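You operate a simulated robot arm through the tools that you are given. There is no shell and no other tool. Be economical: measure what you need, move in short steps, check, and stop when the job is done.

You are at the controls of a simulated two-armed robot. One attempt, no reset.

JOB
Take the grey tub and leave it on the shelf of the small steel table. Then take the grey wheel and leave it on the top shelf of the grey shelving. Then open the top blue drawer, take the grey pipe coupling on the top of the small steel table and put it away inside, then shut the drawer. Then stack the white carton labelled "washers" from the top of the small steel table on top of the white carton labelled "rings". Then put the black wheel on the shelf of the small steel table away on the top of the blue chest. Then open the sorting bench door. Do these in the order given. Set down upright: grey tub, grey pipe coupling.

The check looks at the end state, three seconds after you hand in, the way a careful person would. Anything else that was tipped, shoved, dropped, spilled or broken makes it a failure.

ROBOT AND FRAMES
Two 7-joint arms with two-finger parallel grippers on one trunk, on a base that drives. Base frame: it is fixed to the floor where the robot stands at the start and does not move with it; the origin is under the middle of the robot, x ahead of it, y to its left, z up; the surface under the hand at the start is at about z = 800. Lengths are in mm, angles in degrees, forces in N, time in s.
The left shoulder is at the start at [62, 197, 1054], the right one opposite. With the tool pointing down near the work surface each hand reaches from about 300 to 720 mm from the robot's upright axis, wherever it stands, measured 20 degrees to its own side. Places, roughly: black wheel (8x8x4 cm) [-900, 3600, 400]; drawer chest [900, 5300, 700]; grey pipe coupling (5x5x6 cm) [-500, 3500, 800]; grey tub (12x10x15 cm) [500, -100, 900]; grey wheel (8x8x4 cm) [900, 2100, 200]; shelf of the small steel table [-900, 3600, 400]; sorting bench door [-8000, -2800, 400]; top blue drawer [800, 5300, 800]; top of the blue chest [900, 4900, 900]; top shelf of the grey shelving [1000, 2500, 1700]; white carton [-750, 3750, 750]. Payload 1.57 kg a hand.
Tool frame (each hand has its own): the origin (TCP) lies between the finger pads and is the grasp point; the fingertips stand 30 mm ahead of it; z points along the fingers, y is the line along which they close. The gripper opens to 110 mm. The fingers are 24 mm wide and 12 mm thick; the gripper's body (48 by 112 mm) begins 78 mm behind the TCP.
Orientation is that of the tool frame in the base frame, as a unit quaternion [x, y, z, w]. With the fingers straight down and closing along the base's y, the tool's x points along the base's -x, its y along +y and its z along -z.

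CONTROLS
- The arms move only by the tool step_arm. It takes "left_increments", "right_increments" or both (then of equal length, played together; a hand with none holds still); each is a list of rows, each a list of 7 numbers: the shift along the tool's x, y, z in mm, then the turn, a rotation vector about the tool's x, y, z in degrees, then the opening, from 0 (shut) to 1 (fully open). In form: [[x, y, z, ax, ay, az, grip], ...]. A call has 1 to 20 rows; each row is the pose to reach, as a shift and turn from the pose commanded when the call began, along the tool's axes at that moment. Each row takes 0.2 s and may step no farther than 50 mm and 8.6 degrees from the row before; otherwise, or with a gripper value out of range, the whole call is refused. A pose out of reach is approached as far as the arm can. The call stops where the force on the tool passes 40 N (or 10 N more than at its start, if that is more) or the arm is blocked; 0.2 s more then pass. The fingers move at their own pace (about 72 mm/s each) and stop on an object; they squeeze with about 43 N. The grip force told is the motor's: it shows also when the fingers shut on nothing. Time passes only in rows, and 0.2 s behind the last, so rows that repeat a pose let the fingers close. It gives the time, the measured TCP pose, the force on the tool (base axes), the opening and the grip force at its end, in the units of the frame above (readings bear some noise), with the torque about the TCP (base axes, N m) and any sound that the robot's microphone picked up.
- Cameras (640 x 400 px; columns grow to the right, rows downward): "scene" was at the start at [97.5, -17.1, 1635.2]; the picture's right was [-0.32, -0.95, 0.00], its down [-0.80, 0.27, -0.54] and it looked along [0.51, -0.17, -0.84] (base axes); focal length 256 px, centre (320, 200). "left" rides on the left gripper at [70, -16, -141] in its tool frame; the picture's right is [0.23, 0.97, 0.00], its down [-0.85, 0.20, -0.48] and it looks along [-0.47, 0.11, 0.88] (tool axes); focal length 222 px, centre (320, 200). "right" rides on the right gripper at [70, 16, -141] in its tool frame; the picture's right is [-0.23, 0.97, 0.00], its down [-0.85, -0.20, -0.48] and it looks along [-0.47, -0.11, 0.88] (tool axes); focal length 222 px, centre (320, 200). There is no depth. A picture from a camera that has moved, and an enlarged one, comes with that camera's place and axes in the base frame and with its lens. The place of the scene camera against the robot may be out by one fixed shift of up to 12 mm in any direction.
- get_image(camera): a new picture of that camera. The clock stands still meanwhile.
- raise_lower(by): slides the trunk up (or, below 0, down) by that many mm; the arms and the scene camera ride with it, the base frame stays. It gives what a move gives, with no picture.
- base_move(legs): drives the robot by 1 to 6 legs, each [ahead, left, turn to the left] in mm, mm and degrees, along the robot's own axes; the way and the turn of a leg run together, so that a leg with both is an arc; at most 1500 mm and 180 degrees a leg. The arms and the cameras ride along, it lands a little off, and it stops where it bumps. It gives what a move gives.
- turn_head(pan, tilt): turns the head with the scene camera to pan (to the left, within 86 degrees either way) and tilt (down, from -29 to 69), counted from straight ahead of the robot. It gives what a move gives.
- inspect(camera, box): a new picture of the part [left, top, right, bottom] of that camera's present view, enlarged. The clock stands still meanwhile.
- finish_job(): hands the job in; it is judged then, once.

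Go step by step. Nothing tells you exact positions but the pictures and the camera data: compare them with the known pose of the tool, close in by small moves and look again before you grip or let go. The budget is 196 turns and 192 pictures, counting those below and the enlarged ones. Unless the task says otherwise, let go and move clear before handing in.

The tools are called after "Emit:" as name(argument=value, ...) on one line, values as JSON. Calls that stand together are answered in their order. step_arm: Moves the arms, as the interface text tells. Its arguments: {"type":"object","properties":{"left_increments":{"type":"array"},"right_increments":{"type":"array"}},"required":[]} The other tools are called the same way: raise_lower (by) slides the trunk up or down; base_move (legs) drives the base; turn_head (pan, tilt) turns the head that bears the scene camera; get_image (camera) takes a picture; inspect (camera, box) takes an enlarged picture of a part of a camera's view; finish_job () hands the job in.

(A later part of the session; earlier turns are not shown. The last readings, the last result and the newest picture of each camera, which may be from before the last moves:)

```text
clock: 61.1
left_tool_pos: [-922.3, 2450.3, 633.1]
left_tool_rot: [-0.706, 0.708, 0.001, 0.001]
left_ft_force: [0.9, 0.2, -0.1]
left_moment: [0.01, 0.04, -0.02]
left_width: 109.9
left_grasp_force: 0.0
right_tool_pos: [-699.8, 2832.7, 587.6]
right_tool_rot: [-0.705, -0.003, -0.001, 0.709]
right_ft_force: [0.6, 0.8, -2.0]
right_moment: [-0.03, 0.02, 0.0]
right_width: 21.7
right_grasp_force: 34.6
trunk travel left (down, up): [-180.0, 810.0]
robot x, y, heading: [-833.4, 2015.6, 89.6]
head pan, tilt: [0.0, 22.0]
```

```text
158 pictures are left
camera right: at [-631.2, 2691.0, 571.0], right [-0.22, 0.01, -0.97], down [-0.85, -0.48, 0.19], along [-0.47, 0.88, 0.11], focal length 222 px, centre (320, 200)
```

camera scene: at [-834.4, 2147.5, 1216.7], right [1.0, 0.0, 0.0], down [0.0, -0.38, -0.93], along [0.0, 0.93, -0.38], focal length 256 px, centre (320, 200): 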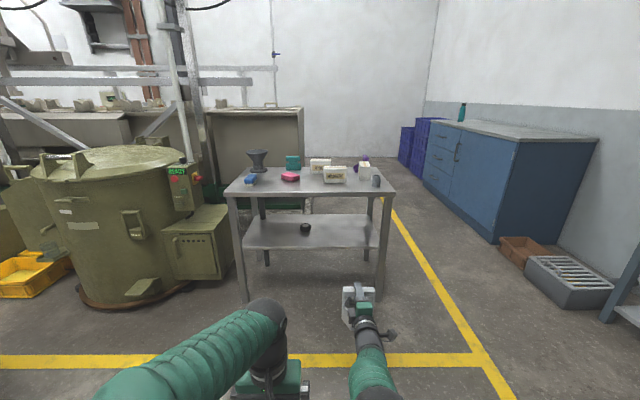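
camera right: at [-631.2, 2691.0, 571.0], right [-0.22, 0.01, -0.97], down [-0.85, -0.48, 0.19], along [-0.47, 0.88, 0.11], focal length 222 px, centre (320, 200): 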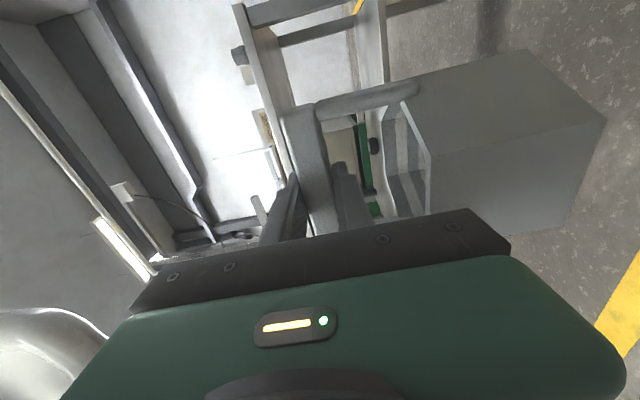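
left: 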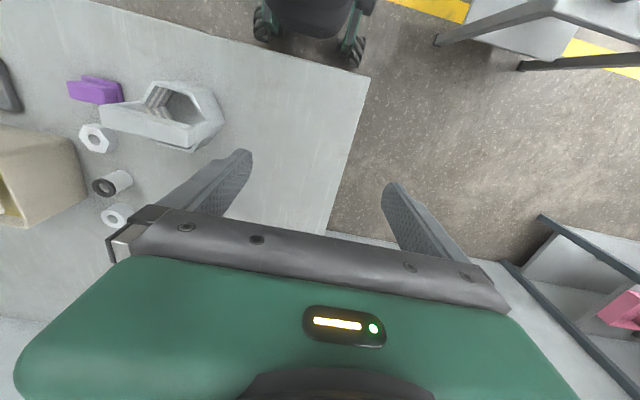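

The shelf is at about z=385 with its front edge at y≈3440, and the wheel is near [-933, 3641]. I'll drive 480 ahead and 40 right, then check heights close up.

Emit:
base_move(legs=[[480, -40, 0]])

Emit:
get_image(camera="scene")

Emit:
get_image(camera="right")

```text
clock: 63.9
left_tool_pos: [-887.7, 2921.3, 632.4]
left_tool_rot: [0.712, -0.703, -0.001, -0.002]
left_ft_force: [0.4, -0.1, -0.3]
left_moment: [-0.02, 0.03, 0.01]
left_width: 110.0
left_grasp_force: 0.1
right_tool_pos: [-670.7, 3306.9, 586.7]
right_tool_rot: [-0.705, -0.007, 0.004, 0.709]
right_ft_force: [0.1, 0.4, -1.1]
right_moment: [0.0, 0.01, 0.01]
right_width: 21.7
right_grasp_force: 34.8
trunk travel left (down, up): [-180.0, 810.0]
robot x, y, heading: [-792.7, 2487.2, 90.4]
head pan, tilt: [0.0, 22.0]
```

```text
157 pictures are left
camera scene: at [-796.6, 2621.5, 1216.5], right [1.0, 0.01, 0.0], down [0.0, -0.38, -0.93], along [-0.01, 0.93, -0.38], focal length 256 px, centre (320, 200)
```

scene: 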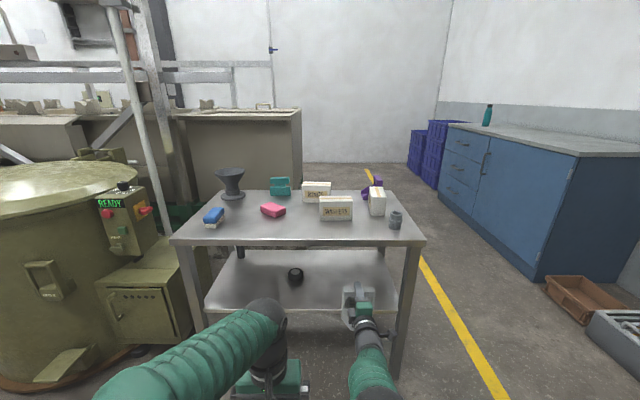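

```text
156 pictures are left
camera right: at [-600.6, 3167.3, 570.4], right [-0.22, 0.0, -0.97], down [-0.85, -0.49, 0.19], along [-0.48, 0.87, 0.11], focal length 222 px, centre (320, 200)
```

right: 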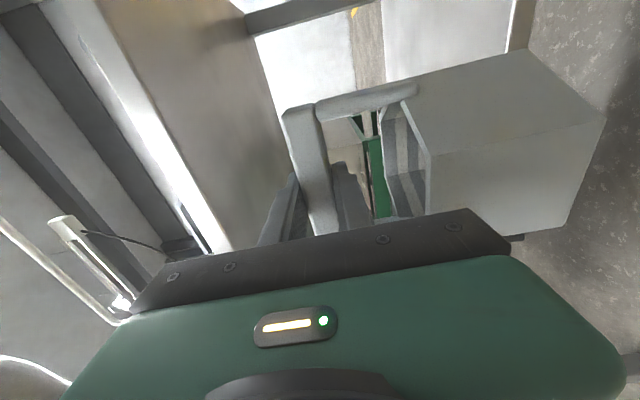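

The shelf measures z≈384 and the tub bottom is at about 454, with headroom below the tabletop. I'll drive in so the tub sits near y≈3560.

Emit:
base_move(legs=[[252, -20, 0]])

Emit:
get_image(camera="scene")

Emit:
get_image(camera="right")

Emit:
get_image(camera="left")

```text
clock: 65.7
left_tool_pos: [-869.8, 3176.6, 632.9]
left_tool_rot: [0.712, -0.702, -0.002, -0.002]
left_ft_force: [0.1, -0.5, 0.0]
left_moment: [0.02, 0.05, 0.0]
left_width: 110.1
left_grasp_force: 0.2
right_tool_pos: [-652.7, 3563.0, 588.4]
right_tool_rot: [-0.705, -0.007, 0.004, 0.709]
right_ft_force: [0.1, -0.5, -2.4]
right_moment: [-0.01, 0.01, 0.0]
right_width: 21.4
right_grasp_force: 34.5
trunk travel left (down, up): [-180.0, 810.0]
robot x, y, heading: [-773.1, 2743.7, 90.4]
head pan, tilt: [0.0, 22.0]
```

```text
155 pictures are left
camera scene: at [-778.7, 2876.5, 1216.5], right [1.0, 0.01, 0.0], down [0.0, -0.38, -0.93], along [-0.01, 0.93, -0.38], focal length 256 px, centre (320, 200)
```

scene: 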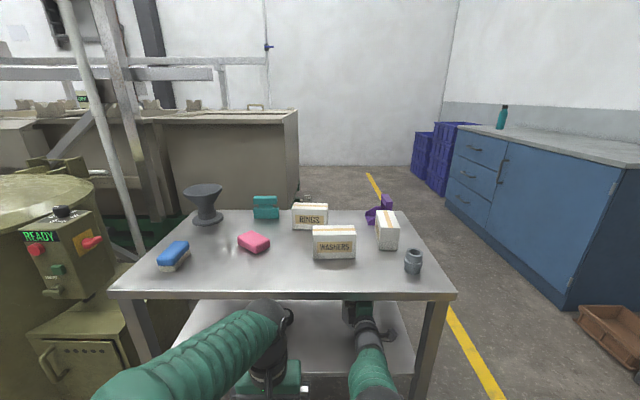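

```text
154 pictures are left
camera right: at [-582.7, 3421.3, 571.2], right [-0.22, 0.0, -0.97], down [-0.85, -0.49, 0.19], along [-0.48, 0.87, 0.11], focal length 222 px, centre (320, 200)
```

right: 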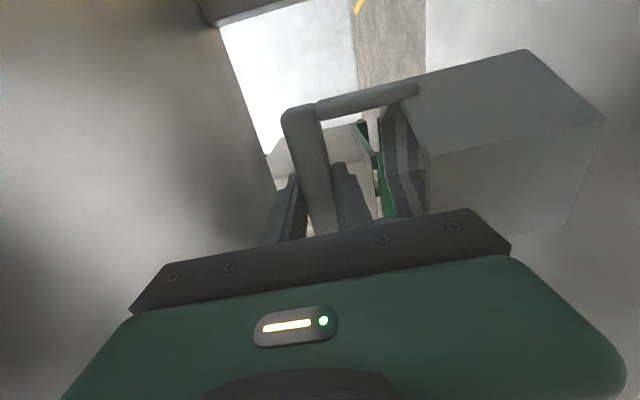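

```text
153 pictures are left
camera left: at [-854.2, 3105.2, 774.1], right [-0.97, -0.24, 0.0], down [-0.21, 0.85, 0.48], along [-0.11, 0.47, -0.88], focal length 222 px, centre (320, 200)
```

left: 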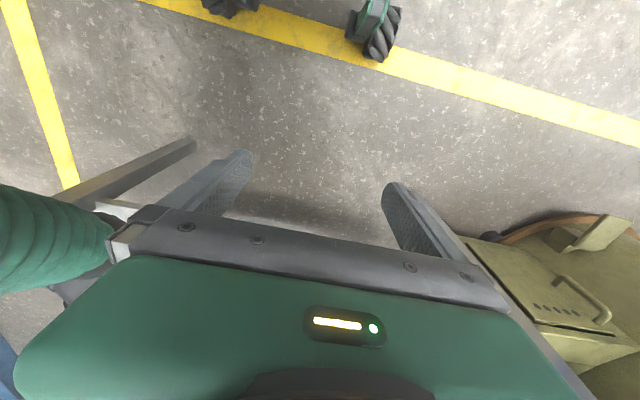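

The tub is over the shelf with nothing touching. I'll lower it 58 mm, then creep down while watching the force.

Emit:
step_arm(right_increments=[[0, 20, 0, 0, 0, 0, 0], [0, 40, 0, 0, 0, 0, 0], [0, 52, 0, 0, 0, 0, 0], [0, 58, 0, 0, 0, 0, 0], [0, 58, 0, 0, 0, 0, 0]])

Emit:
get_image(camera="right")

```text
clock: 66.9
left_tool_pos: [-869.9, 3173.7, 633.8]
left_tool_rot: [0.712, -0.702, -0.003, -0.003]
left_ft_force: [-1.5, 0.2, -0.4]
left_moment: [0.0, 0.02, -0.03]
left_width: 110.2
left_grasp_force: 0.1
right_tool_pos: [-653.4, 3560.5, 532.3]
right_tool_rot: [-0.703, -0.006, 0.004, 0.711]
right_ft_force: [0.0, -1.1, -1.2]
right_moment: [0.01, 0.0, 0.06]
right_width: 21.5
right_grasp_force: 35.0
trunk travel left (down, up): [-180.0, 810.0]
robot x, y, heading: [-777.6, 2741.3, 90.7]
head pan, tilt: [0.0, 22.0]
```

```text
152 pictures are left
camera right: at [-582.7, 3420.0, 515.3], right [-0.22, 0.01, -0.97], down [-0.85, -0.49, 0.19], along [-0.48, 0.87, 0.12], focal length 222 px, centre (320, 200)
```

right: 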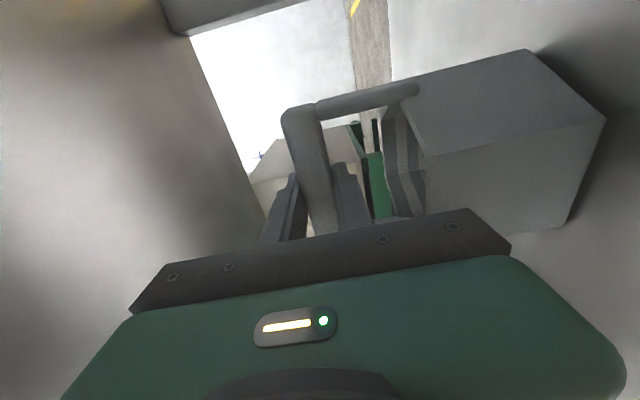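

Emit:
step_arm(right_increments=[[0, 4, 0, 0, 0, 0, 0], [0, 8, 0, 0, 0, 0, 0], [0, 8, 0, 0, 0, 0, 0]])

Emit:
step_arm(right_increments=[[0, 4, 0, 0, 0, 0, 0], [0, 4, 0, 0, 0, 0, 0]])

Emit:
inspect(camera="right", box=[380, 40, 640, 240])

```text
clock: 67.7
left_tool_pos: [-871.0, 3173.9, 634.3]
left_tool_rot: [0.711, -0.703, -0.004, -0.004]
left_ft_force: [0.1, -0.5, 0.7]
left_moment: [0.0, 0.0, 0.01]
left_width: 110.0
left_grasp_force: 0.0
right_tool_pos: [-652.7, 3560.8, 528.2]
right_tool_rot: [-0.701, -0.006, 0.004, 0.713]
right_ft_force: [-0.4, 4.2, 15.1]
right_moment: [-0.19, 0.18, -0.02]
right_width: 21.5
right_grasp_force: 34.8
trunk travel left (down, up): [-180.0, 810.0]
robot x, y, heading: [-769.5, 2743.2, 90.6]
head pan, tilt: [0.0, 22.0]
```

```text
clock: 68.3
left_tool_pos: [-870.9, 3172.8, 636.0]
left_tool_rot: [0.711, -0.703, -0.004, -0.004]
left_ft_force: [0.6, -0.9, -0.1]
left_moment: [-0.02, -0.01, -0.02]
left_width: 110.1
left_grasp_force: 0.1
right_tool_pos: [-652.5, 3559.9, 529.7]
right_tool_rot: [-0.699, -0.008, 0.005, 0.715]
right_ft_force: [2.8, 8.7, 33.5]
right_moment: [-0.39, 0.03, 0.1]
right_width: 21.9
right_grasp_force: 34.7
trunk travel left (down, up): [-180.0, 810.0]
robot x, y, heading: [-777.3, 2746.4, 90.5]
head pan, tilt: [0.0, 22.0]
```

```text
2.00 times, centred on (510, 140) of right
camera zoom: at [-582.7, 3420.3, 510.2], right [-0.22, 0.02, -0.97], down [-0.85, -0.5, 0.18], along [-0.48, 0.87, 0.13], focal length 444 px, centre (-60, 320)
```

zoom: 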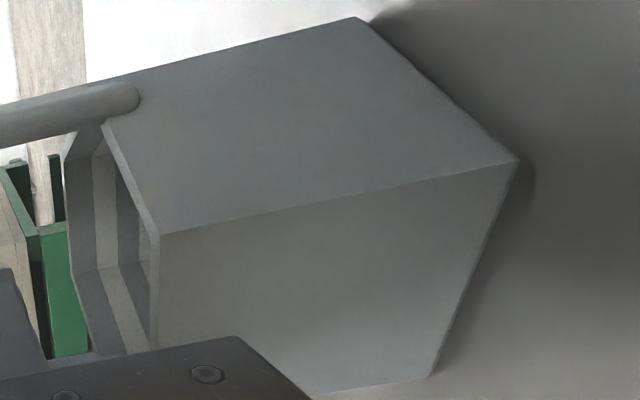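

The tub has landed on the shelf. I'll ease off the pressing force, open, and draw straight back.

Emit:
step_arm(right_increments=[[0, -9, 0, 0, 0, 0, 0], [0, -9, 0, 0, 0, 0, 0]])

Emit:
step_arm(right_increments=[[0, 0, 0, 0, 0, 0, 0.25], [0, 0, 0, 0, 0, 0, 0.45], [0, 0, 0, 0, 0, 0, 0.45], [0, 0, -20, 0, 0, 0, 0.45], [0, 0, -50, 0, 0, 0, 0.45], [0, 0, -90, 0, 0, 0, 0.45], [0, 0, -90, 0, 0, 0, 0.45]])

Emit:
get_image(camera="right")

```text
clock: 68.9
left_tool_pos: [-871.5, 3174.0, 634.3]
left_tool_rot: [0.711, -0.703, -0.003, -0.004]
left_ft_force: [-0.2, 0.9, 1.0]
left_moment: [0.01, -0.01, 0.01]
left_width: 110.0
left_grasp_force: 0.2
right_tool_pos: [-654.1, 3560.1, 529.6]
right_tool_rot: [-0.704, -0.006, 0.005, 0.71]
right_ft_force: [-1.2, 2.9, 15.0]
right_moment: [-0.3, 0.39, -0.09]
right_width: 21.4
right_grasp_force: 34.2
trunk travel left (down, up): [-180.0, 810.0]
robot x, y, heading: [-777.8, 2743.4, 90.6]
head pan, tilt: [0.0, 22.0]
```

```text
clock: 70.5
left_tool_pos: [-870.2, 3174.3, 631.5]
left_tool_rot: [0.711, -0.703, -0.003, -0.002]
left_ft_force: [0.1, -0.7, -0.4]
left_moment: [0.0, -0.03, 0.0]
left_width: 110.2
left_grasp_force: 0.1
right_tool_pos: [-628.4, 3472.2, 524.3]
right_tool_rot: [-0.705, 0.003, -0.008, 0.709]
right_ft_force: [-0.4, 0.1, -0.2]
right_moment: [0.05, 0.01, 0.01]
right_width: 49.5
right_grasp_force: 0.0
trunk travel left (down, up): [-180.0, 810.0]
robot x, y, heading: [-775.4, 2745.4, 90.3]
head pan, tilt: [0.0, 22.0]
```

```text
150 pictures are left
camera right: at [-563.3, 3328.6, 508.8], right [-0.22, 0.01, -0.98], down [-0.86, -0.46, 0.19], along [-0.45, 0.89, 0.11], focal length 222 px, centre (320, 200)
```

right: 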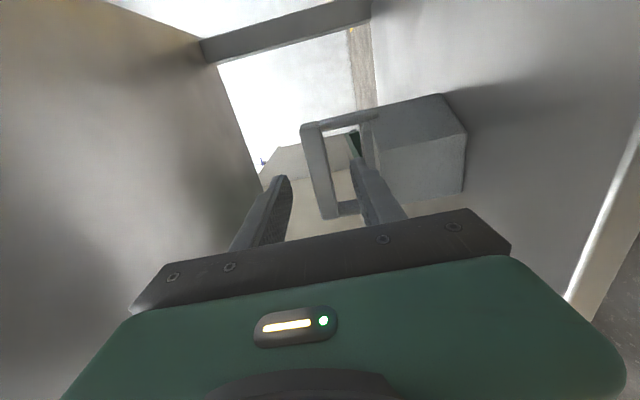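

The tub stands upright on the shelf. I'll back away, raise the trunk, and turn towards the grey shelving for the grey wheel.

Emit:
base_move(legs=[[-650, 0, 0], [0, 0, -90]])

Emit:
turn_head(pan=0, tilt=25)

Emit:
get_image(camera="scene")

```text
clock: 77.8
left_tool_pos: [-345.3, 2208.5, 633.1]
left_tool_rot: [0.0, 1.0, 0.0, 0.004]
left_ft_force: [0.0, -0.2, 0.3]
left_moment: [0.01, 0.03, 0.03]
left_width: 109.8
left_grasp_force: 0.0
right_tool_pos: [-48.7, 1967.3, 530.8]
right_tool_rot: [0.492, -0.503, 0.51, -0.495]
right_ft_force: [-0.3, 0.2, 0.1]
right_moment: [-0.01, 0.0, -0.01]
right_width: 49.5
right_grasp_force: 0.1
trunk travel left (down, up): [-180.0, 810.0]
robot x, y, heading: [-778.5, 2119.9, -0.4]
head pan, tilt: [0.0, 22.0]
```

```text
clock: 78.5
left_tool_pos: [-345.0, 2210.0, 634.3]
left_tool_rot: [-0.001, 1.0, 0.001, 0.005]
left_ft_force: [-0.3, 0.7, -0.2]
left_moment: [-0.01, -0.01, 0.03]
left_width: 109.7
left_grasp_force: 0.0
right_tool_pos: [-50.7, 1961.4, 530.5]
right_tool_rot: [0.488, -0.505, 0.513, -0.493]
right_ft_force: [-0.2, 0.2, 0.0]
right_moment: [-0.03, 0.0, -0.05]
right_width: 49.5
right_grasp_force: 0.1
trunk travel left (down, up): [-180.0, 810.0]
robot x, y, heading: [-776.2, 2117.4, -0.3]
head pan, tilt: [0.0, 25.0]
```

```text
149 pictures are left
camera scene: at [-652.7, 2124.8, 1211.9], right [0.0, -1.0, 0.0], down [-0.42, 0.0, -0.91], along [0.91, 0.0, -0.42], focal length 256 px, centre (320, 200)
```

scene: 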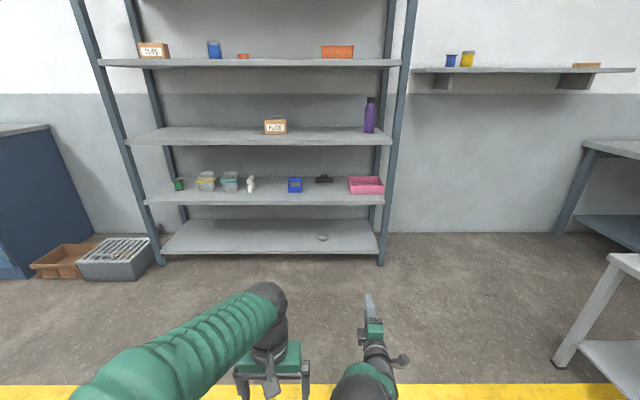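

Emit:
inspect(camera="scene", box=[140, 170, 400, 270])

```text
2.46 times, centred on (270, 220) of scene
camera zoom: at [-652.7, 2124.8, 1211.9], right [0.0, -1.0, 0.0], down [-0.42, 0.0, -0.91], along [0.91, 0.0, -0.42], focal length 630 px, centre (443, 151)
```

zoom: 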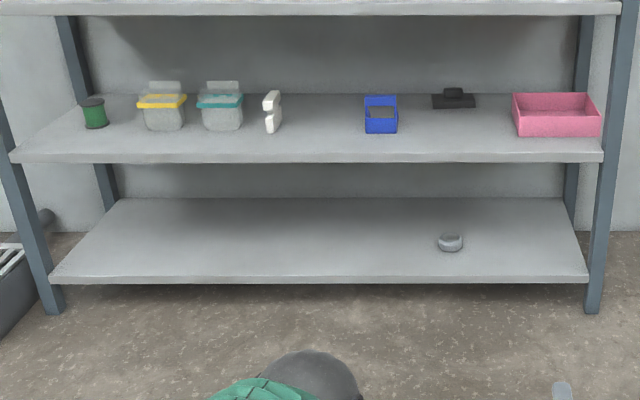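

The grey wheel lies flat on the bottom shelf near [1020, 2102, 125], and the shelving front is at x≈860. I'll fold the right arm back to its start pose and use the left hand, pitched about 50°, for the wheel.

Emit:
step_arm(right_increments=[[6.8, -4.7, -23.7, -4.62, 4.62, 4.62, 0.45], [13.6, -9.4, -47.4, -9.24, 9.24, 9.24, 0.45], [20.4, -14, -71, -13.86, 13.86, 13.86, 0.45], [27.2, -18.7, -94.7, -18.48, 18.48, 18.48, 0.45], [34, -23.4, -118.4, -23.1, 23.1, 23.1, 0.45], [40.8, -28, -142, -27.72, 27.72, 27.72, 0.45], [47.6, -32.7, -165.7, -32.34, 32.34, 32.34, 0.45], [54.4, -37.4, -189.4, -36.96, 36.96, 36.96, 0.45], [61.2, -42, -213, -41.58, 41.58, 41.58, 0.45], [68, -46.7, -236.7, -46.2, 46.2, 46.2, 0.45], [74.8, -51.4, -260.4, -50.82, 50.82, 50.82, 0.45], [81.6, -56, -284, -55.44, 55.44, 55.44, 0.45], [88.4, -60.7, -307.7, -60.06, 60.06, 60.06, 0.45], [95.2, -65.4, -331.4, -64.68, 64.68, 64.68, 0.45], [102, -70, -355, -69.3, 69.3, 69.3, 0.45], [102, -70, -355, -69.3, 69.3, 69.3, 0.45]])

Emit:
base_move(legs=[[400, -130, 0]])

Emit:
get_image(camera="scene")

```text
clock: 79.6
left_tool_pos: [-345.3, 2209.0, 637.5]
left_tool_rot: [0.001, 1.0, 0.0, 0.006]
left_ft_force: [0.3, 0.3, -0.4]
left_moment: [0.03, -0.01, 0.01]
left_width: 109.8
left_grasp_force: 0.2
right_tool_pos: [-169.2, 1845.1, 551.4]
right_tool_rot: [-0.313, 0.778, -0.425, 0.341]
right_ft_force: [0.0, -0.7, 0.4]
right_moment: [-0.01, 0.05, 0.0]
right_width: 49.5
right_grasp_force: 0.0
trunk travel left (down, up): [-180.0, 810.0]
robot x, y, heading: [-776.5, 2115.9, 0.1]
head pan, tilt: [0.0, 25.0]
stopped in row 5 (right hand): the arm was blocked; the commanded pose is now the measured one
```

```text
clock: 82.3
left_tool_pos: [59.7, 2085.9, 634.0]
left_tool_rot: [-0.007, 1.0, 0.0, 0.004]
left_ft_force: [-0.4, -0.5, -0.3]
left_moment: [-0.01, 0.01, 0.0]
left_width: 110.0
left_grasp_force: 0.1
right_tool_pos: [243.2, 1726.1, 549.1]
right_tool_rot: [-0.319, 0.775, -0.422, 0.346]
right_ft_force: [-0.9, 0.2, 0.3]
right_moment: [-0.01, 0.01, 0.01]
right_width: 49.4
right_grasp_force: 0.2
trunk travel left (down, up): [-180.0, 810.0]
robot x, y, heading: [-370.5, 1986.6, 0.6]
head pan, tilt: [0.0, 25.0]
```

```text
147 pictures are left
camera scene: at [-245.4, 1996.8, 1211.6], right [0.01, -1.0, 0.0], down [-0.42, -0.01, -0.91], along [0.91, 0.01, -0.42], focal length 256 px, centre (320, 200)
```

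scene: 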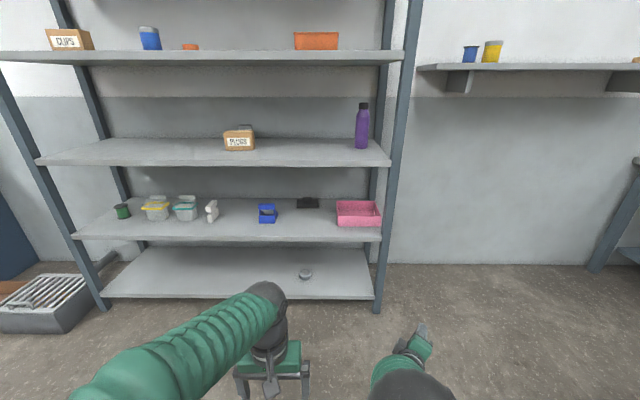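

The right arm blocked partway, probably against itself. I'll first rotate it to tool-down in place with no retraction.

Emit:
step_arm(right_increments=[[0, 0, 0, -5.24, 4.29, 3.96, 0.45], [0, 0, 0, -10.48, 8.58, 7.92, 0.45], [0, 0, 0, -15.72, 12.87, 11.88, 0.45], [0, 0, 0, -20.96, 17.16, 15.84, 0.45], [0, 0, 0, -26.2, 21.45, 19.8, 0.45], [0, 0, 0, -31.4, 25.7, 23.8, 0.45], [0, 0, 0, -36.7, 30, 27.7, 0.45], [0, 0, 0, -41.9, 34.3, 31.7, 0.45], [0, 0, 0, -47.2, 38.6, 35.6, 0.45], [0, 0, 0, -52.4, 42.9, 39.6, 0.45], [0, 0, 0, -52.4, 42.9, 39.6, 0.45]])

Emit:
get_image(camera="scene")

```text
clock: 83.1
left_tool_pos: [59.9, 2083.7, 635.5]
left_tool_rot: [-0.007, 1.0, 0.001, 0.008]
left_ft_force: [0.0, 0.8, 0.0]
left_moment: [0.0, -0.02, -0.01]
left_width: 110.1
left_grasp_force: 0.0
right_tool_pos: [229.5, 1616.7, 612.1]
right_tool_rot: [-0.096, 0.901, -0.294, 0.305]
right_ft_force: [-0.4, 0.1, -0.7]
right_moment: [-0.04, 0.02, -0.05]
right_width: 49.7
right_grasp_force: 0.1
trunk travel left (down, up): [-180.0, 810.0]
robot x, y, heading: [-369.8, 1990.7, 0.8]
head pan, tilt: [0.0, 25.0]
stopped in row 3 (right hand): the arm was blocked; the commanded pose is now the measured one
```

```text
146 pictures are left
camera scene: at [-245.9, 1994.6, 1212.7], right [0.01, -1.0, 0.0], down [-0.42, 0.0, -0.91], along [0.91, 0.01, -0.42], focal length 256 px, centre (320, 200)
```

scene: 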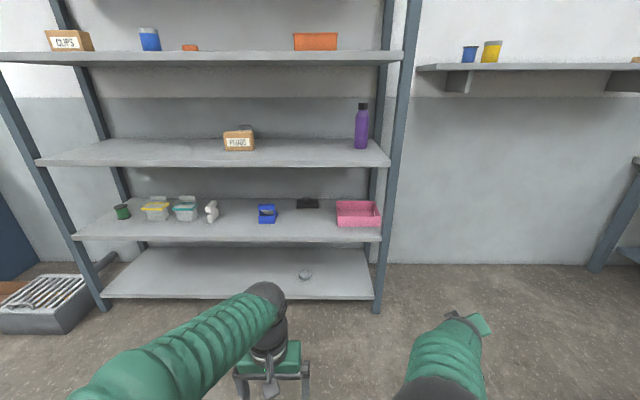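

It's getting there, since the solver is swinging the elbow around. I'll continue with the recomputed remainder.

Emit:
step_arm(right_increments=[[0, 0, 0, -3.5, 3.6, 1.1, 0.45], [0, 0, 0, -7, 7.2, 2.3, 0.45], [0, 0, 0, -10.4, 10.8, 3.4, 0.45], [0, 0, 0, -13.9, 14.4, 4.6, 0.45], [0, 0, 0, -17.4, 18, 5.7, 0.45], [0, 0, 0, -20.9, 21.7, 6.8, 0.45], [0, 0, 0, -24.4, 25.3, 8, 0.45], [0, 0, 0, -27.8, 28.9, 9.1, 0.45], [0, 0, 0, -31.3, 32.5, 10.3, 0.45], [0, 0, 0, -34.8, 36.1, 11.4, 0.45], [0, 0, 0, -34.8, 36.1, 11.4, 0.45]])

Emit:
get_image(camera="scene")

```text
clock: 85.5
left_tool_pos: [59.8, 2084.7, 635.9]
left_tool_rot: [-0.007, 1.0, 0.001, 0.007]
left_ft_force: [0.5, -0.6, 0.0]
left_moment: [0.0, 0.06, 0.02]
left_width: 110.2
left_grasp_force: 0.1
right_tool_pos: [233.1, 1626.4, 609.6]
right_tool_rot: [-0.008, 1.0, -0.001, -0.002]
right_ft_force: [-0.3, -0.6, -0.4]
right_moment: [0.0, 0.0, 0.01]
right_width: 49.5
right_grasp_force: 0.1
trunk travel left (down, up): [-180.0, 810.0]
robot x, y, heading: [-371.8, 1987.4, 0.8]
head pan, tilt: [0.0, 25.0]
```

```text
145 pictures are left
camera scene: at [-245.3, 1995.7, 1211.9], right [0.01, -1.0, 0.0], down [-0.42, 0.0, -0.91], along [0.91, 0.01, -0.42], focal length 256 px, centre (320, 200)
```

scene: 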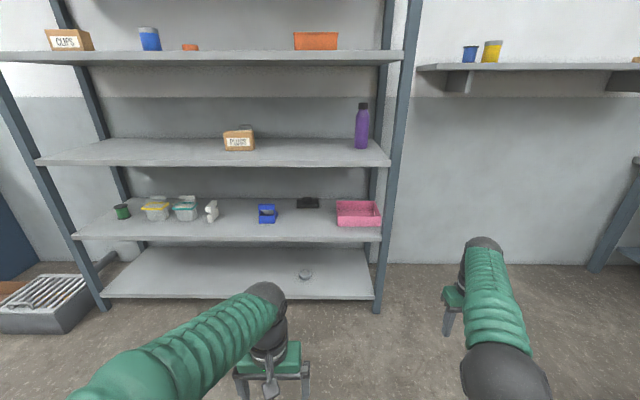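

The right hand is tool-down again. I'll retract it and at the same time pitch the left hand 40° up and extend it.

Emit:
step_arm(left_increments=[[-20, 0, 0, 0, -5, 0, 1], [-40, 0, 0, 0, -10, 0, 1], [-60, 0, 0, 0, -15, 0, 1], [-80, 0, 0, 0, -20, 0, 1], [-100, 0, 0, 0, -25, 0, 1], [-120, 0, 0, 0, -30, 0, 1], [-140, 0, 0, 0, -35, 0, 1], [-160, 0, 0, 0, -40, 0, 1], [-160, 0, 0, 0, -40, 0, 1]], right_increments=[[30, 10, 0, 0, 0, 0, 0.45], [60, 20, 0, 0, 0, 0, 0.45], [90, 30, 0, 0, 0, 0, 0.45], [120, 40, 0, 0, 0, 0, 0.45], [150, 50, 0, 0, 0, 0, 0.45], [180, 60, 0, 0, 0, 0, 0.45], [210, 70, 0, 0, 0, 0, 0.45], [240, 80, 0, 0, 0, 0, 0.45], [240, 80, 0, 0, 0, 0, 0.45]])

Emit:
get_image(camera="left")

```text
clock: 87.5
left_tool_pos: [215.6, 2086.4, 637.6]
left_tool_rot: [-0.006, 0.937, 0.003, 0.349]
left_ft_force: [-0.6, -1.3, 0.3]
left_moment: [-0.02, -0.02, -0.01]
left_width: 109.9
left_grasp_force: 0.0
right_tool_pos: [-7.6, 1704.7, 611.1]
right_tool_rot: [-0.009, 1.0, -0.003, -0.002]
right_ft_force: [-0.2, -0.5, -0.2]
right_moment: [-0.03, -0.01, -0.01]
right_width: 49.5
right_grasp_force: 0.0
trunk travel left (down, up): [-180.0, 810.0]
robot x, y, heading: [-374.3, 1990.9, 0.6]
head pan, tilt: [0.0, 25.0]
```

```text
144 pictures are left
camera left: at [69.7, 2067.1, 699.7], right [-0.19, 0.97, -0.15], down [0.33, 0.2, 0.92], along [0.92, 0.12, -0.36], focal length 222 px, centre (320, 200)
```

left: 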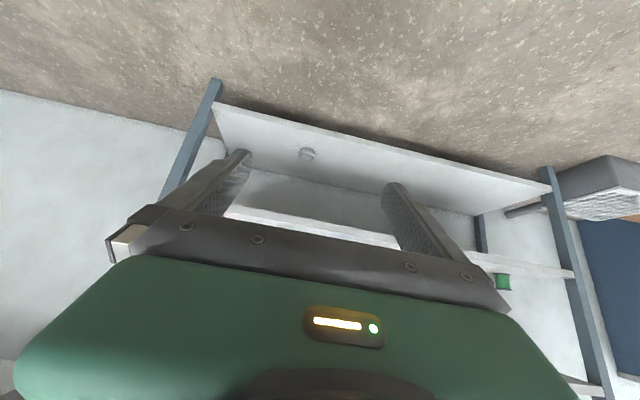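

The left hand is pitched 49° with the wheel in its view. I'll lower the trunk and the hand to just above the bottom-shelf wheel height, still outside the shelving.

Emit:
raise_lower(by=-170)

Emit:
step_arm(left_increments=[[26, 0, 30, 0, 0, 0, 1], [52, 0, 60, 0, 0, 0, 1], [79, 0, 91, 0, 0, 0, 1], [105, 0, 121, 0, 0, 0, 1], [131, 0, 151, 0, 0, 0, 1], [131, 0, 151, 0, 0, 0, 1]])

Emit:
base_move(legs=[[480, 0, -0.6]])

Emit:
get_image(camera="left")

Emit:
get_image(camera="scene")

```text
clock: 89.4
left_tool_pos: [213.9, 2086.2, 468.4]
left_tool_rot: [-0.007, 0.937, 0.002, 0.348]
left_ft_force: [-0.4, 0.4, 0.1]
left_moment: [0.0, 0.03, -0.03]
left_width: 109.8
left_grasp_force: 0.0
right_tool_pos: [-10.0, 1704.4, 442.0]
right_tool_rot: [-0.009, 1.0, -0.002, -0.002]
right_ft_force: [0.3, 0.4, -0.5]
right_moment: [-0.02, 0.0, 0.01]
right_width: 49.5
right_grasp_force: 0.0
trunk travel left (down, up): [-10.0, 980.0]
robot x, y, heading: [-370.4, 1989.1, 0.8]
head pan, tilt: [0.0, 25.0]
```

```text
clock: 90.1
left_tool_pos: [242.1, 2137.8, 446.6]
left_tool_rot: [-0.074, 0.909, -0.019, 0.409]
left_ft_force: [-1.0, -0.5, 0.3]
left_moment: [-0.02, 0.01, 0.04]
left_width: 109.9
left_grasp_force: 0.0
right_tool_pos: [-7.0, 1706.0, 441.6]
right_tool_rot: [-0.008, 1.0, -0.002, -0.001]
right_ft_force: [-0.5, -0.1, -0.7]
right_moment: [0.02, 0.0, 0.02]
right_width: 49.6
right_grasp_force: 0.0
trunk travel left (down, up): [-10.0, 980.0]
robot x, y, heading: [-370.9, 1989.0, 1.0]
head pan, tilt: [0.0, 25.0]
stopped in row 3 (left hand): the force on the tool passed its limit at 77 N (the readings are from after the stop); the commanded pose is now the measured one
```

```text
clock: 92.9
left_tool_pos: [711.2, 2127.3, 444.5]
left_tool_rot: [-0.066, 0.911, -0.022, 0.407]
left_ft_force: [0.2, -0.8, 0.0]
left_moment: [0.01, 0.04, -0.01]
left_width: 110.1
left_grasp_force: 0.0
right_tool_pos: [456.0, 1702.2, 441.2]
right_tool_rot: [-0.001, 1.0, -0.003, -0.001]
right_ft_force: [-0.4, 0.1, -0.7]
right_moment: [0.0, 0.03, 0.03]
right_width: 49.6
right_grasp_force: 0.0
trunk travel left (down, up): [-10.0, 980.0]
robot x, y, heading: [100.5, 1991.8, 0.2]
head pan, tilt: [0.0, 25.0]
```

```text
143 pictures are left
camera left: at [560.6, 2100.0, 488.7], right [-0.25, 0.93, -0.26], down [0.19, 0.31, 0.93], along [0.95, 0.18, -0.25], focal length 222 px, centre (320, 200)
```

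left: 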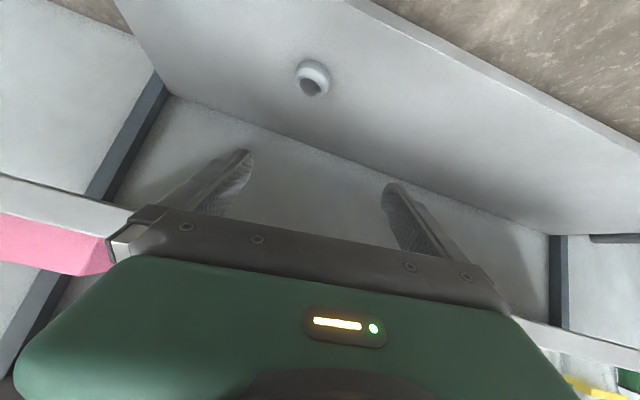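

```text
142 pictures are left
camera scene: at [222.2, 1996.8, 1041.9], right [0.0, -1.0, 0.0], down [-0.42, 0.0, -0.91], along [0.91, 0.0, -0.42], focal length 256 px, centre (320, 200)
```

scene: 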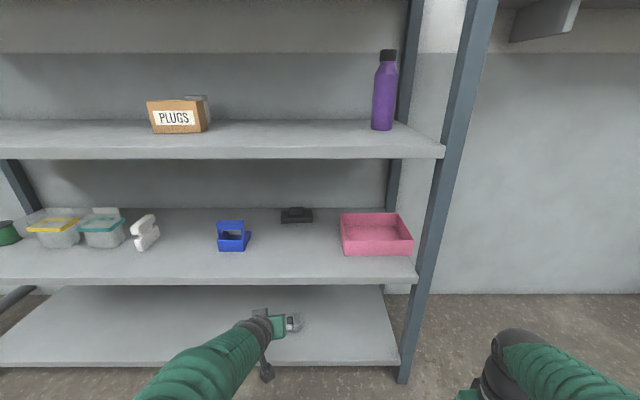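

The arm ran into something of its own (77 N), likely because the trunk was too low. I'll back off 80 mm, raise the trunk 200, and restore the orientation before reaching further out and down.

Emit:
base_move(legs=[[-90, 0, 0]])

Emit:
raise_lower(by=200)

Emit:
step_arm(left_increments=[[0, 0, 0, 0.3, 1.6, 4, 1], [0, 0, 0, 0.6, 3.1, 8, 1], [0, 0, 0, 0.6, 3.1, 8, 1]])

Emit:
get_image(camera="scene")

```text
clock: 94.0
left_tool_pos: [619.8, 2126.5, 444.0]
left_tool_rot: [-0.064, 0.911, -0.024, 0.407]
left_ft_force: [0.2, 0.0, -1.2]
left_moment: [-0.01, -0.04, 0.0]
left_width: 110.2
left_grasp_force: 0.1
right_tool_pos: [362.0, 1700.9, 441.1]
right_tool_rot: [0.0, 1.0, -0.003, -0.002]
right_ft_force: [0.1, -0.7, -0.5]
right_moment: [0.01, 0.01, -0.02]
right_width: 49.7
right_grasp_force: 0.2
trunk travel left (down, up): [-10.0, 980.0]
robot x, y, heading: [5.3, 1993.3, -0.5]
head pan, tilt: [0.0, 25.0]
```

```text
clock: 96.2
left_tool_pos: [617.8, 2127.7, 644.5]
left_tool_rot: [-0.064, 0.911, -0.023, 0.407]
left_ft_force: [0.6, -0.2, 0.3]
left_moment: [-0.01, -0.01, -0.03]
left_width: 110.0
left_grasp_force: 0.0
right_tool_pos: [361.9, 1700.9, 641.5]
right_tool_rot: [0.0, 1.0, -0.002, -0.001]
right_ft_force: [-0.2, 0.4, 0.4]
right_moment: [-0.01, -0.02, -0.02]
right_width: 49.6
right_grasp_force: 0.1
trunk travel left (down, up): [-210.0, 780.0]
robot x, y, heading: [10.3, 1992.0, -0.5]
head pan, tilt: [0.0, 25.0]
```

```text
clock: 97.0
left_tool_pos: [616.4, 2127.9, 644.3]
left_tool_rot: [0.003, 0.923, -0.002, 0.384]
left_ft_force: [-0.2, -0.2, 0.3]
left_moment: [0.0, -0.03, -0.02]
left_width: 109.9
left_grasp_force: 0.0
right_tool_pos: [363.0, 1702.1, 641.3]
right_tool_rot: [0.0, 1.0, -0.002, -0.002]
right_ft_force: [0.0, 0.7, 0.0]
right_moment: [0.0, 0.01, -0.03]
right_width: 49.7
right_grasp_force: 0.0
trunk travel left (down, up): [-210.0, 780.0]
robot x, y, heading: [3.8, 1990.1, -0.3]
head pan, tilt: [0.0, 25.0]
```

```text
141 pictures are left
camera scene: at [130.3, 1997.0, 1241.9], right [0.0, -1.0, 0.0], down [-0.42, 0.0, -0.91], along [0.91, 0.0, -0.42], focal length 256 px, centre (320, 200)
```

scene: 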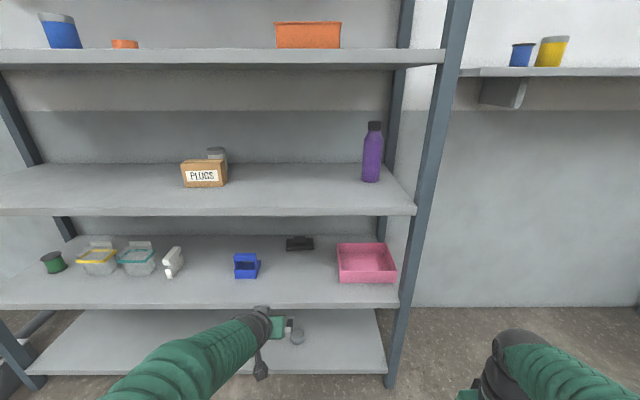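

Pose restored at 45° pitch. Next I'll reach forward 110 and down 390, outside the shelving.

Emit:
step_arm(left_increments=[[-28, -3, 28, 0, 0, 0, 1], [-56, -6, 56, 0, 0, 0, 1], [-66, -9, 90, 0, 0, 0, 1], [-38, -10, 118, 0, 0, 0, 1], [-10, -12, 146, 0, 0, 0, 1], [18, -14, 174, 0, 0, 0, 1], [46, -16, 202, 0, 0, 0, 1], [74, -18, 230, 0, 0, 0, 1], [102, -20, 258, 0, 0, 0, 1], [130, -20, 286, 0, 0, 0, 1], [158, -20, 314, 0, 0, 0, 1], [180, -20, 336, 0, 0, 0, 1], [198, -20, 354, 0, 0, 0, 1], [198, -20, 354, 0, 0, 0, 1]])

Emit:
get_image(camera="left")

Emit:
get_image(camera="scene")

```text
clock: 100.0
left_tool_pos: [730.0, 2106.3, 254.4]
left_tool_rot: [0.002, 0.923, -0.001, 0.385]
left_ft_force: [-0.1, -0.5, 0.0]
left_moment: [-0.05, 0.02, -0.02]
left_width: 109.9
left_grasp_force: 0.0
right_tool_pos: [362.6, 1702.3, 641.4]
right_tool_rot: [0.001, 1.0, -0.003, -0.002]
right_ft_force: [-0.1, -0.3, -0.2]
right_moment: [-0.03, 0.02, -0.01]
right_width: 49.4
right_grasp_force: 0.0
trunk travel left (down, up): [-210.0, 780.0]
robot x, y, heading: [6.9, 1992.7, -0.3]
head pan, tilt: [0.0, 25.0]
```

```text
140 pictures are left
camera left: at [579.3, 2089.0, 304.9], right [-0.16, 0.97, -0.16], down [0.26, 0.2, 0.94], along [0.95, 0.1, -0.29], focal length 222 px, centre (320, 200)
```

left: 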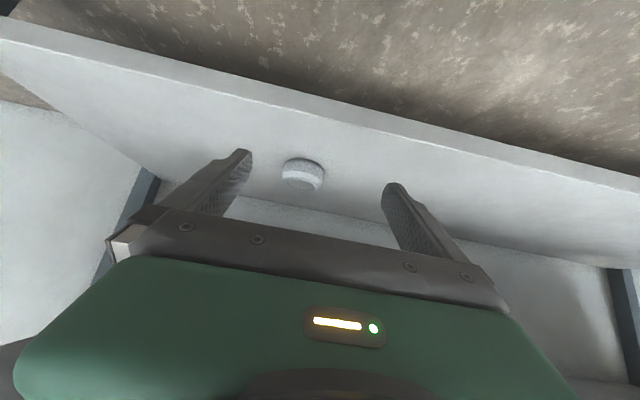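

```text
139 pictures are left
camera scene: at [131.1, 1996.8, 1241.9], right [0.0, -1.0, 0.0], down [-0.42, 0.0, -0.91], along [0.91, 0.0, -0.42], focal length 256 px, centre (320, 200)
```

scene: 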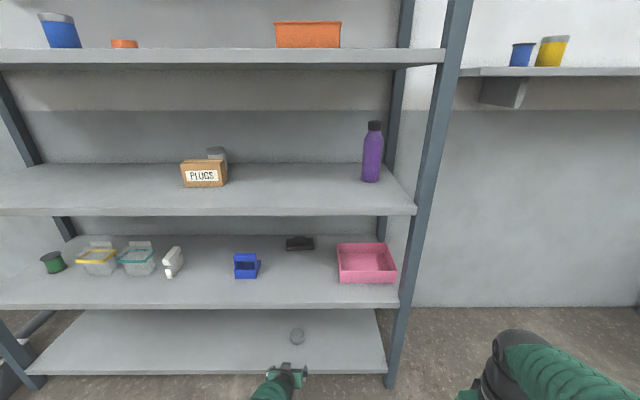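

My combined estimates put the shelf front at x≈780, its surface at z≈145–160, and the wheel at about [920, 2095]. I'll drive 120 forward, staying above, and look again.

Emit:
base_move(legs=[[120, 0, 0]])

Emit:
get_image(camera="left")

Emit:
get_image(camera="scene")

```text
clock: 101.2
left_tool_pos: [847.6, 2104.3, 252.9]
left_tool_rot: [0.002, 0.924, -0.001, 0.383]
left_ft_force: [0.0, 0.5, 0.5]
left_moment: [0.0, -0.01, 0.01]
left_width: 109.9
left_grasp_force: 0.0
right_tool_pos: [480.7, 1701.4, 641.7]
right_tool_rot: [0.0, 1.0, -0.001, -0.002]
right_ft_force: [0.3, 0.1, -0.4]
right_moment: [0.03, 0.05, -0.01]
right_width: 49.6
right_grasp_force: 0.1
trunk travel left (down, up): [-210.0, 780.0]
robot x, y, heading: [127.5, 1988.9, -0.2]
head pan, tilt: [0.0, 25.0]
```

```text
138 pictures are left
camera left: at [697.8, 2088.1, 304.3], right [-0.16, 0.97, -0.16], down [0.27, 0.2, 0.94], along [0.95, 0.1, -0.29], focal length 222 px, centre (320, 200)
```

left: 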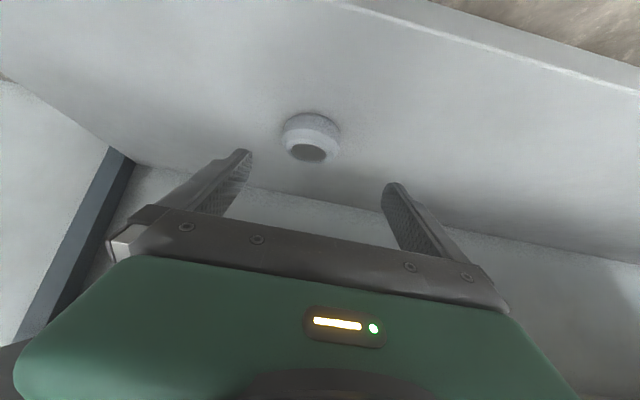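

```text
137 pictures are left
camera scene: at [250.5, 1996.2, 1241.7], right [0.0, -1.0, 0.0], down [-0.43, 0.0, -0.9], along [0.9, 0.0, -0.43], focal length 256 px, centre (320, 200)
```

scene: 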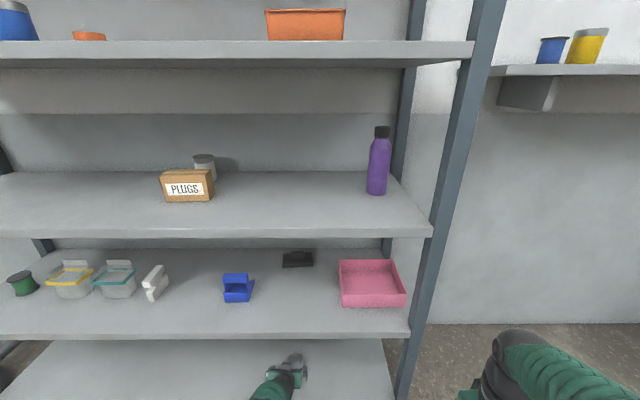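

The wheel triangulates to about [936, 2089, 155], right along the finger axis, 128 mm ahead. I'll advance 75 and shift 15 right.

Emit:
step_arm(left_increments=[[0, -8, 25, 0, 0, 0, 1], [0, -15, 50, 0, 0, 0, 1], [0, -15, 75, 0, 0, 0, 1], [0, -15, 75, 0, 0, 0, 1]])

Emit:
get_image(camera="left")

```text
clock: 102.2
left_tool_pos: [881.3, 2088.1, 219.4]
left_tool_rot: [0.002, 0.923, -0.001, 0.384]
left_ft_force: [0.3, -0.2, -1.1]
left_moment: [-0.03, -0.02, 0.0]
left_width: 109.9
left_grasp_force: 0.0
left hand out of reach, approached as far as the arm can: row 3, 4
right_tool_pos: [480.2, 1700.7, 641.6]
right_tool_rot: [0.0, 1.0, -0.002, -0.001]
right_ft_force: [0.0, -0.9, 0.3]
right_moment: [0.0, -0.01, 0.01]
right_width: 49.5
right_grasp_force: 0.1
trunk travel left (down, up): [-210.0, 780.0]
robot x, y, heading: [126.9, 1990.4, -0.5]
head pan, tilt: [0.0, 25.0]
```

```text
136 pictures are left
camera left: at [731.1, 2071.7, 269.5], right [-0.15, 0.97, -0.16], down [0.26, 0.2, 0.94], along [0.95, 0.1, -0.29], focal length 222 px, centre (320, 200)
```

left: 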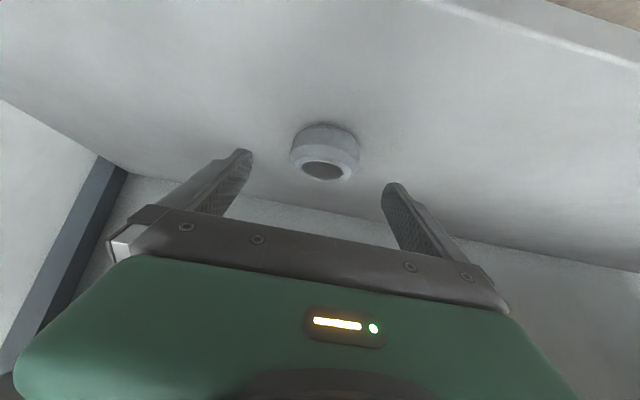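

The arm is near full stretch, so I'll lower the trunk 40 mm and creep the base forward 38 mm so that the fingers straddle the wheel.

Emit:
raise_lower(by=-40)

Emit:
base_move(legs=[[38, 0, 0]])

Emit:
get_image(camera="left")

```text
clock: 103.1
left_tool_pos: [882.0, 2088.4, 180.0]
left_tool_rot: [0.002, 0.923, -0.001, 0.384]
left_ft_force: [-0.7, -0.6, 0.1]
left_moment: [0.0, -0.03, 0.04]
left_width: 110.0
left_grasp_force: 0.2
right_tool_pos: [480.1, 1699.9, 601.7]
right_tool_rot: [0.0, 1.0, -0.003, -0.001]
right_ft_force: [-0.8, 0.2, -1.0]
right_moment: [0.0, -0.01, -0.02]
right_width: 49.4
right_grasp_force: 0.0
trunk travel left (down, up): [-170.0, 820.0]
robot x, y, heading: [129.1, 1992.0, -0.5]
head pan, tilt: [0.0, 25.0]
```

```text
clock: 103.9
left_tool_pos: [918.9, 2088.5, 178.7]
left_tool_rot: [0.002, 0.923, 0.0, 0.384]
left_ft_force: [-0.3, 0.2, -0.1]
left_moment: [-0.03, 0.01, 0.01]
left_width: 110.0
left_grasp_force: 0.0
right_tool_pos: [519.0, 1701.9, 601.8]
right_tool_rot: [0.0, 1.0, -0.003, -0.001]
right_ft_force: [0.6, -0.2, 1.3]
right_moment: [-0.03, 0.0, 0.03]
right_width: 49.5
right_grasp_force: 0.1
trunk travel left (down, up): [-170.0, 820.0]
robot x, y, heading: [167.7, 1992.9, -0.2]
head pan, tilt: [0.0, 25.0]
```

```text
135 pictures are left
camera left: at [769.6, 2071.9, 229.1], right [-0.16, 0.97, -0.16], down [0.26, 0.2, 0.94], along [0.95, 0.1, -0.29], focal length 222 px, centre (320, 200)
```

left: 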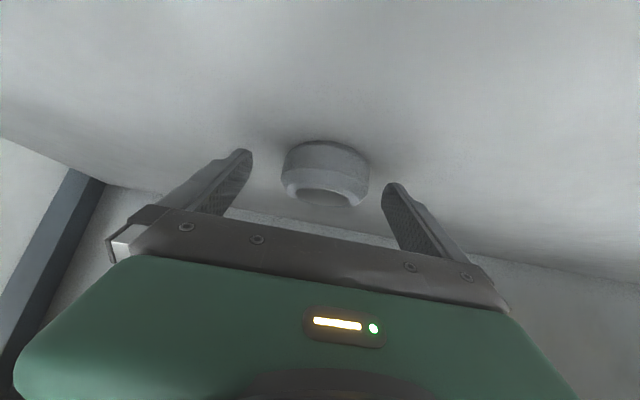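

The wheel is still about 35 mm beyond where I need it, near [950, 2091]. I'll go forward 25 and down 12.

Emit:
base_move(legs=[[25, 0, 0]])

Emit:
raise_lower(by=-12)

Emit:
get_image(camera="left")

```text
clock: 104.8
left_tool_pos: [943.9, 2086.6, 178.4]
left_tool_rot: [0.002, 0.923, -0.002, 0.385]
left_ft_force: [0.0, 0.4, 0.8]
left_moment: [-0.01, -0.02, -0.02]
left_width: 110.2
left_grasp_force: 0.1
right_tool_pos: [543.3, 1700.4, 600.8]
right_tool_rot: [0.0, 1.0, -0.003, -0.001]
right_ft_force: [-0.2, 0.4, -0.9]
right_moment: [0.02, 0.0, 0.02]
right_width: 49.3
right_grasp_force: 0.0
trunk travel left (down, up): [-170.0, 820.0]
robot x, y, heading: [185.7, 1992.8, -0.2]
head pan, tilt: [0.0, 25.0]
```

```text
clock: 105.3
left_tool_pos: [946.2, 2086.8, 169.6]
left_tool_rot: [0.003, 0.922, -0.001, 0.386]
left_ft_force: [-2.3, -1.2, 5.9]
left_moment: [0.21, -0.05, 0.28]
left_width: 109.8
left_grasp_force: 0.2
right_tool_pos: [542.5, 1700.8, 590.9]
right_tool_rot: [0.0, 1.0, -0.002, 0.001]
right_ft_force: [-0.3, 0.1, -0.6]
right_moment: [-0.01, 0.0, -0.04]
right_width: 49.4
right_grasp_force: 0.1
trunk travel left (down, up): [-158.0, 832.0]
robot x, y, heading: [185.3, 1993.1, -0.2]
head pan, tilt: [0.0, 25.0]
```

```text
134 pictures are left
camera left: at [795.2, 2070.9, 219.6], right [-0.15, 0.97, -0.16], down [0.26, 0.2, 0.95], along [0.95, 0.1, -0.28], focal length 222 px, centre (320, 200)
```

left: 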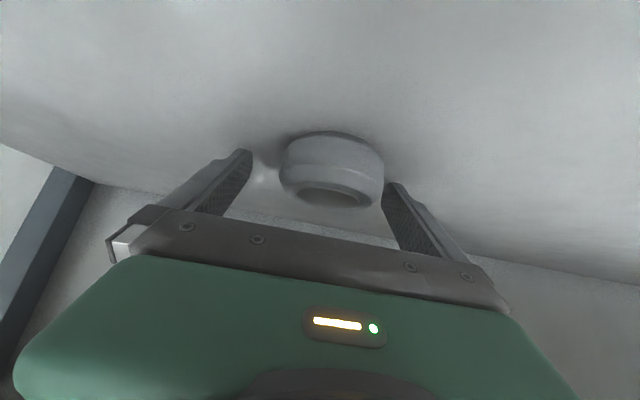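

The fingertips touch the shelf (surface z≈140) and straddle the wheel. I'll shift 6 mm left, ease up 2 mm and close.

Emit:
step_arm(left_increments=[[-2, 5, -2, 0, 0, 0, 1], [-2, 5, -2, 0, 0, 0, 0.6], [-2, 5, -2, 0, 0, 0, 0.3], [-2, 5, -2, 0, 0, 0, 0.3], [-2, 5, -2, 0, 0, 0, 0.3]])

Emit:
get_image(camera="left")

```text
clock: 106.5
left_tool_pos: [944.9, 2092.4, 170.1]
left_tool_rot: [0.003, 0.923, -0.001, 0.385]
left_ft_force: [0.2, -0.2, -0.2]
left_moment: [0.02, -0.03, 0.01]
left_width: 71.1
left_grasp_force: 42.7
right_tool_pos: [541.8, 1700.5, 591.7]
right_tool_rot: [0.001, 1.0, -0.002, 0.0]
right_ft_force: [0.7, 0.9, -0.9]
right_moment: [0.04, 0.0, 0.01]
right_width: 49.5
right_grasp_force: 0.1
trunk travel left (down, up): [-158.0, 832.0]
robot x, y, heading: [188.1, 1994.7, -0.2]
head pan, tilt: [0.0, 25.0]
```

```text
133 pictures are left
camera left: at [795.9, 2075.5, 221.1], right [-0.15, 0.97, -0.16], down [0.26, 0.2, 0.94], along [0.95, 0.1, -0.29], focal length 222 px, centre (320, 200)
```

left: 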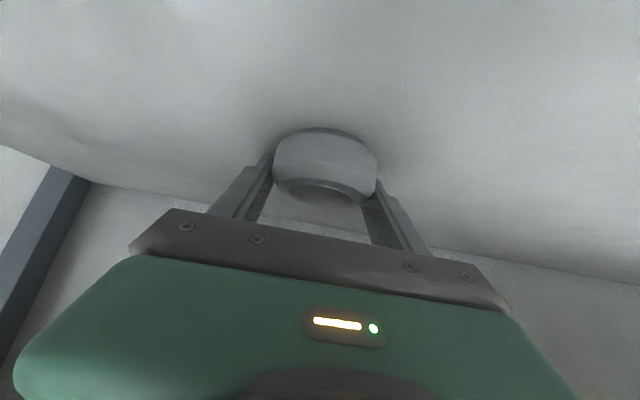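

The width is 71 mm, so the pads may be on a front chord of the wheel. I'll open, go 14 mm further forward and grip again.

Emit:
step_arm(left_increments=[[0, 0, 0, 0, 0, 0, 0.9], [0, 0, 0, 0, 0, 0, 1], [-5, 0, 5, 0, 0, 0, 1], [-10, 0, 10, 0, 0, 0, 1], [-10, 0, 10, 0, 0, 0, 1], [-10, 0, 10, 0, 0, 0, 0.5], [-10, 0, 10, 0, 0, 0, 0.3], [-10, 0, 10, 0, 0, 0, 0.3], [-10, 0, 10, 0, 0, 0, 0.3]])

Emit:
get_image(camera="left")

```text
clock: 108.5
left_tool_pos: [951.4, 2090.0, 169.5]
left_tool_rot: [0.002, 0.923, -0.001, 0.386]
left_ft_force: [0.4, 0.1, 0.6]
left_moment: [-0.02, -0.04, -0.05]
left_width: 71.0
left_grasp_force: 42.4
left hand out of reach, approached as far as the arm can: row 3, 4, 5, 6, 7, 8, 9
right_tool_pos: [541.1, 1700.6, 590.7]
right_tool_rot: [0.0, 1.0, -0.003, 0.001]
right_ft_force: [-0.6, -0.3, -0.9]
right_moment: [-0.02, 0.0, 0.03]
right_width: 49.6
right_grasp_force: 0.1
trunk travel left (down, up): [-158.0, 832.0]
robot x, y, heading: [188.8, 1994.1, -0.4]
head pan, tilt: [0.0, 25.0]
```

```text
132 pictures are left
camera left: at [800.2, 2073.9, 220.5], right [-0.15, 0.97, -0.16], down [0.26, 0.2, 0.94], along [0.95, 0.1, -0.29], focal length 222 px, centre (320, 200)
```

left: 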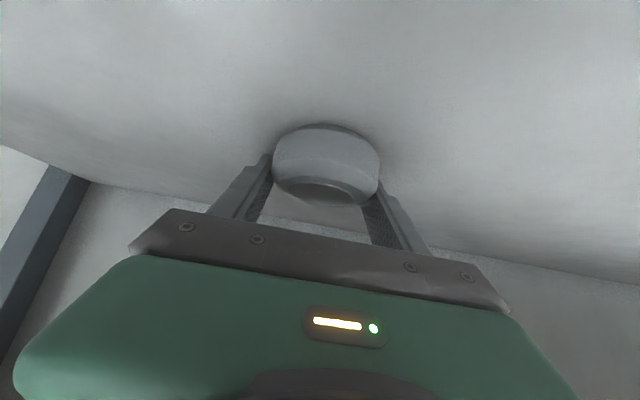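

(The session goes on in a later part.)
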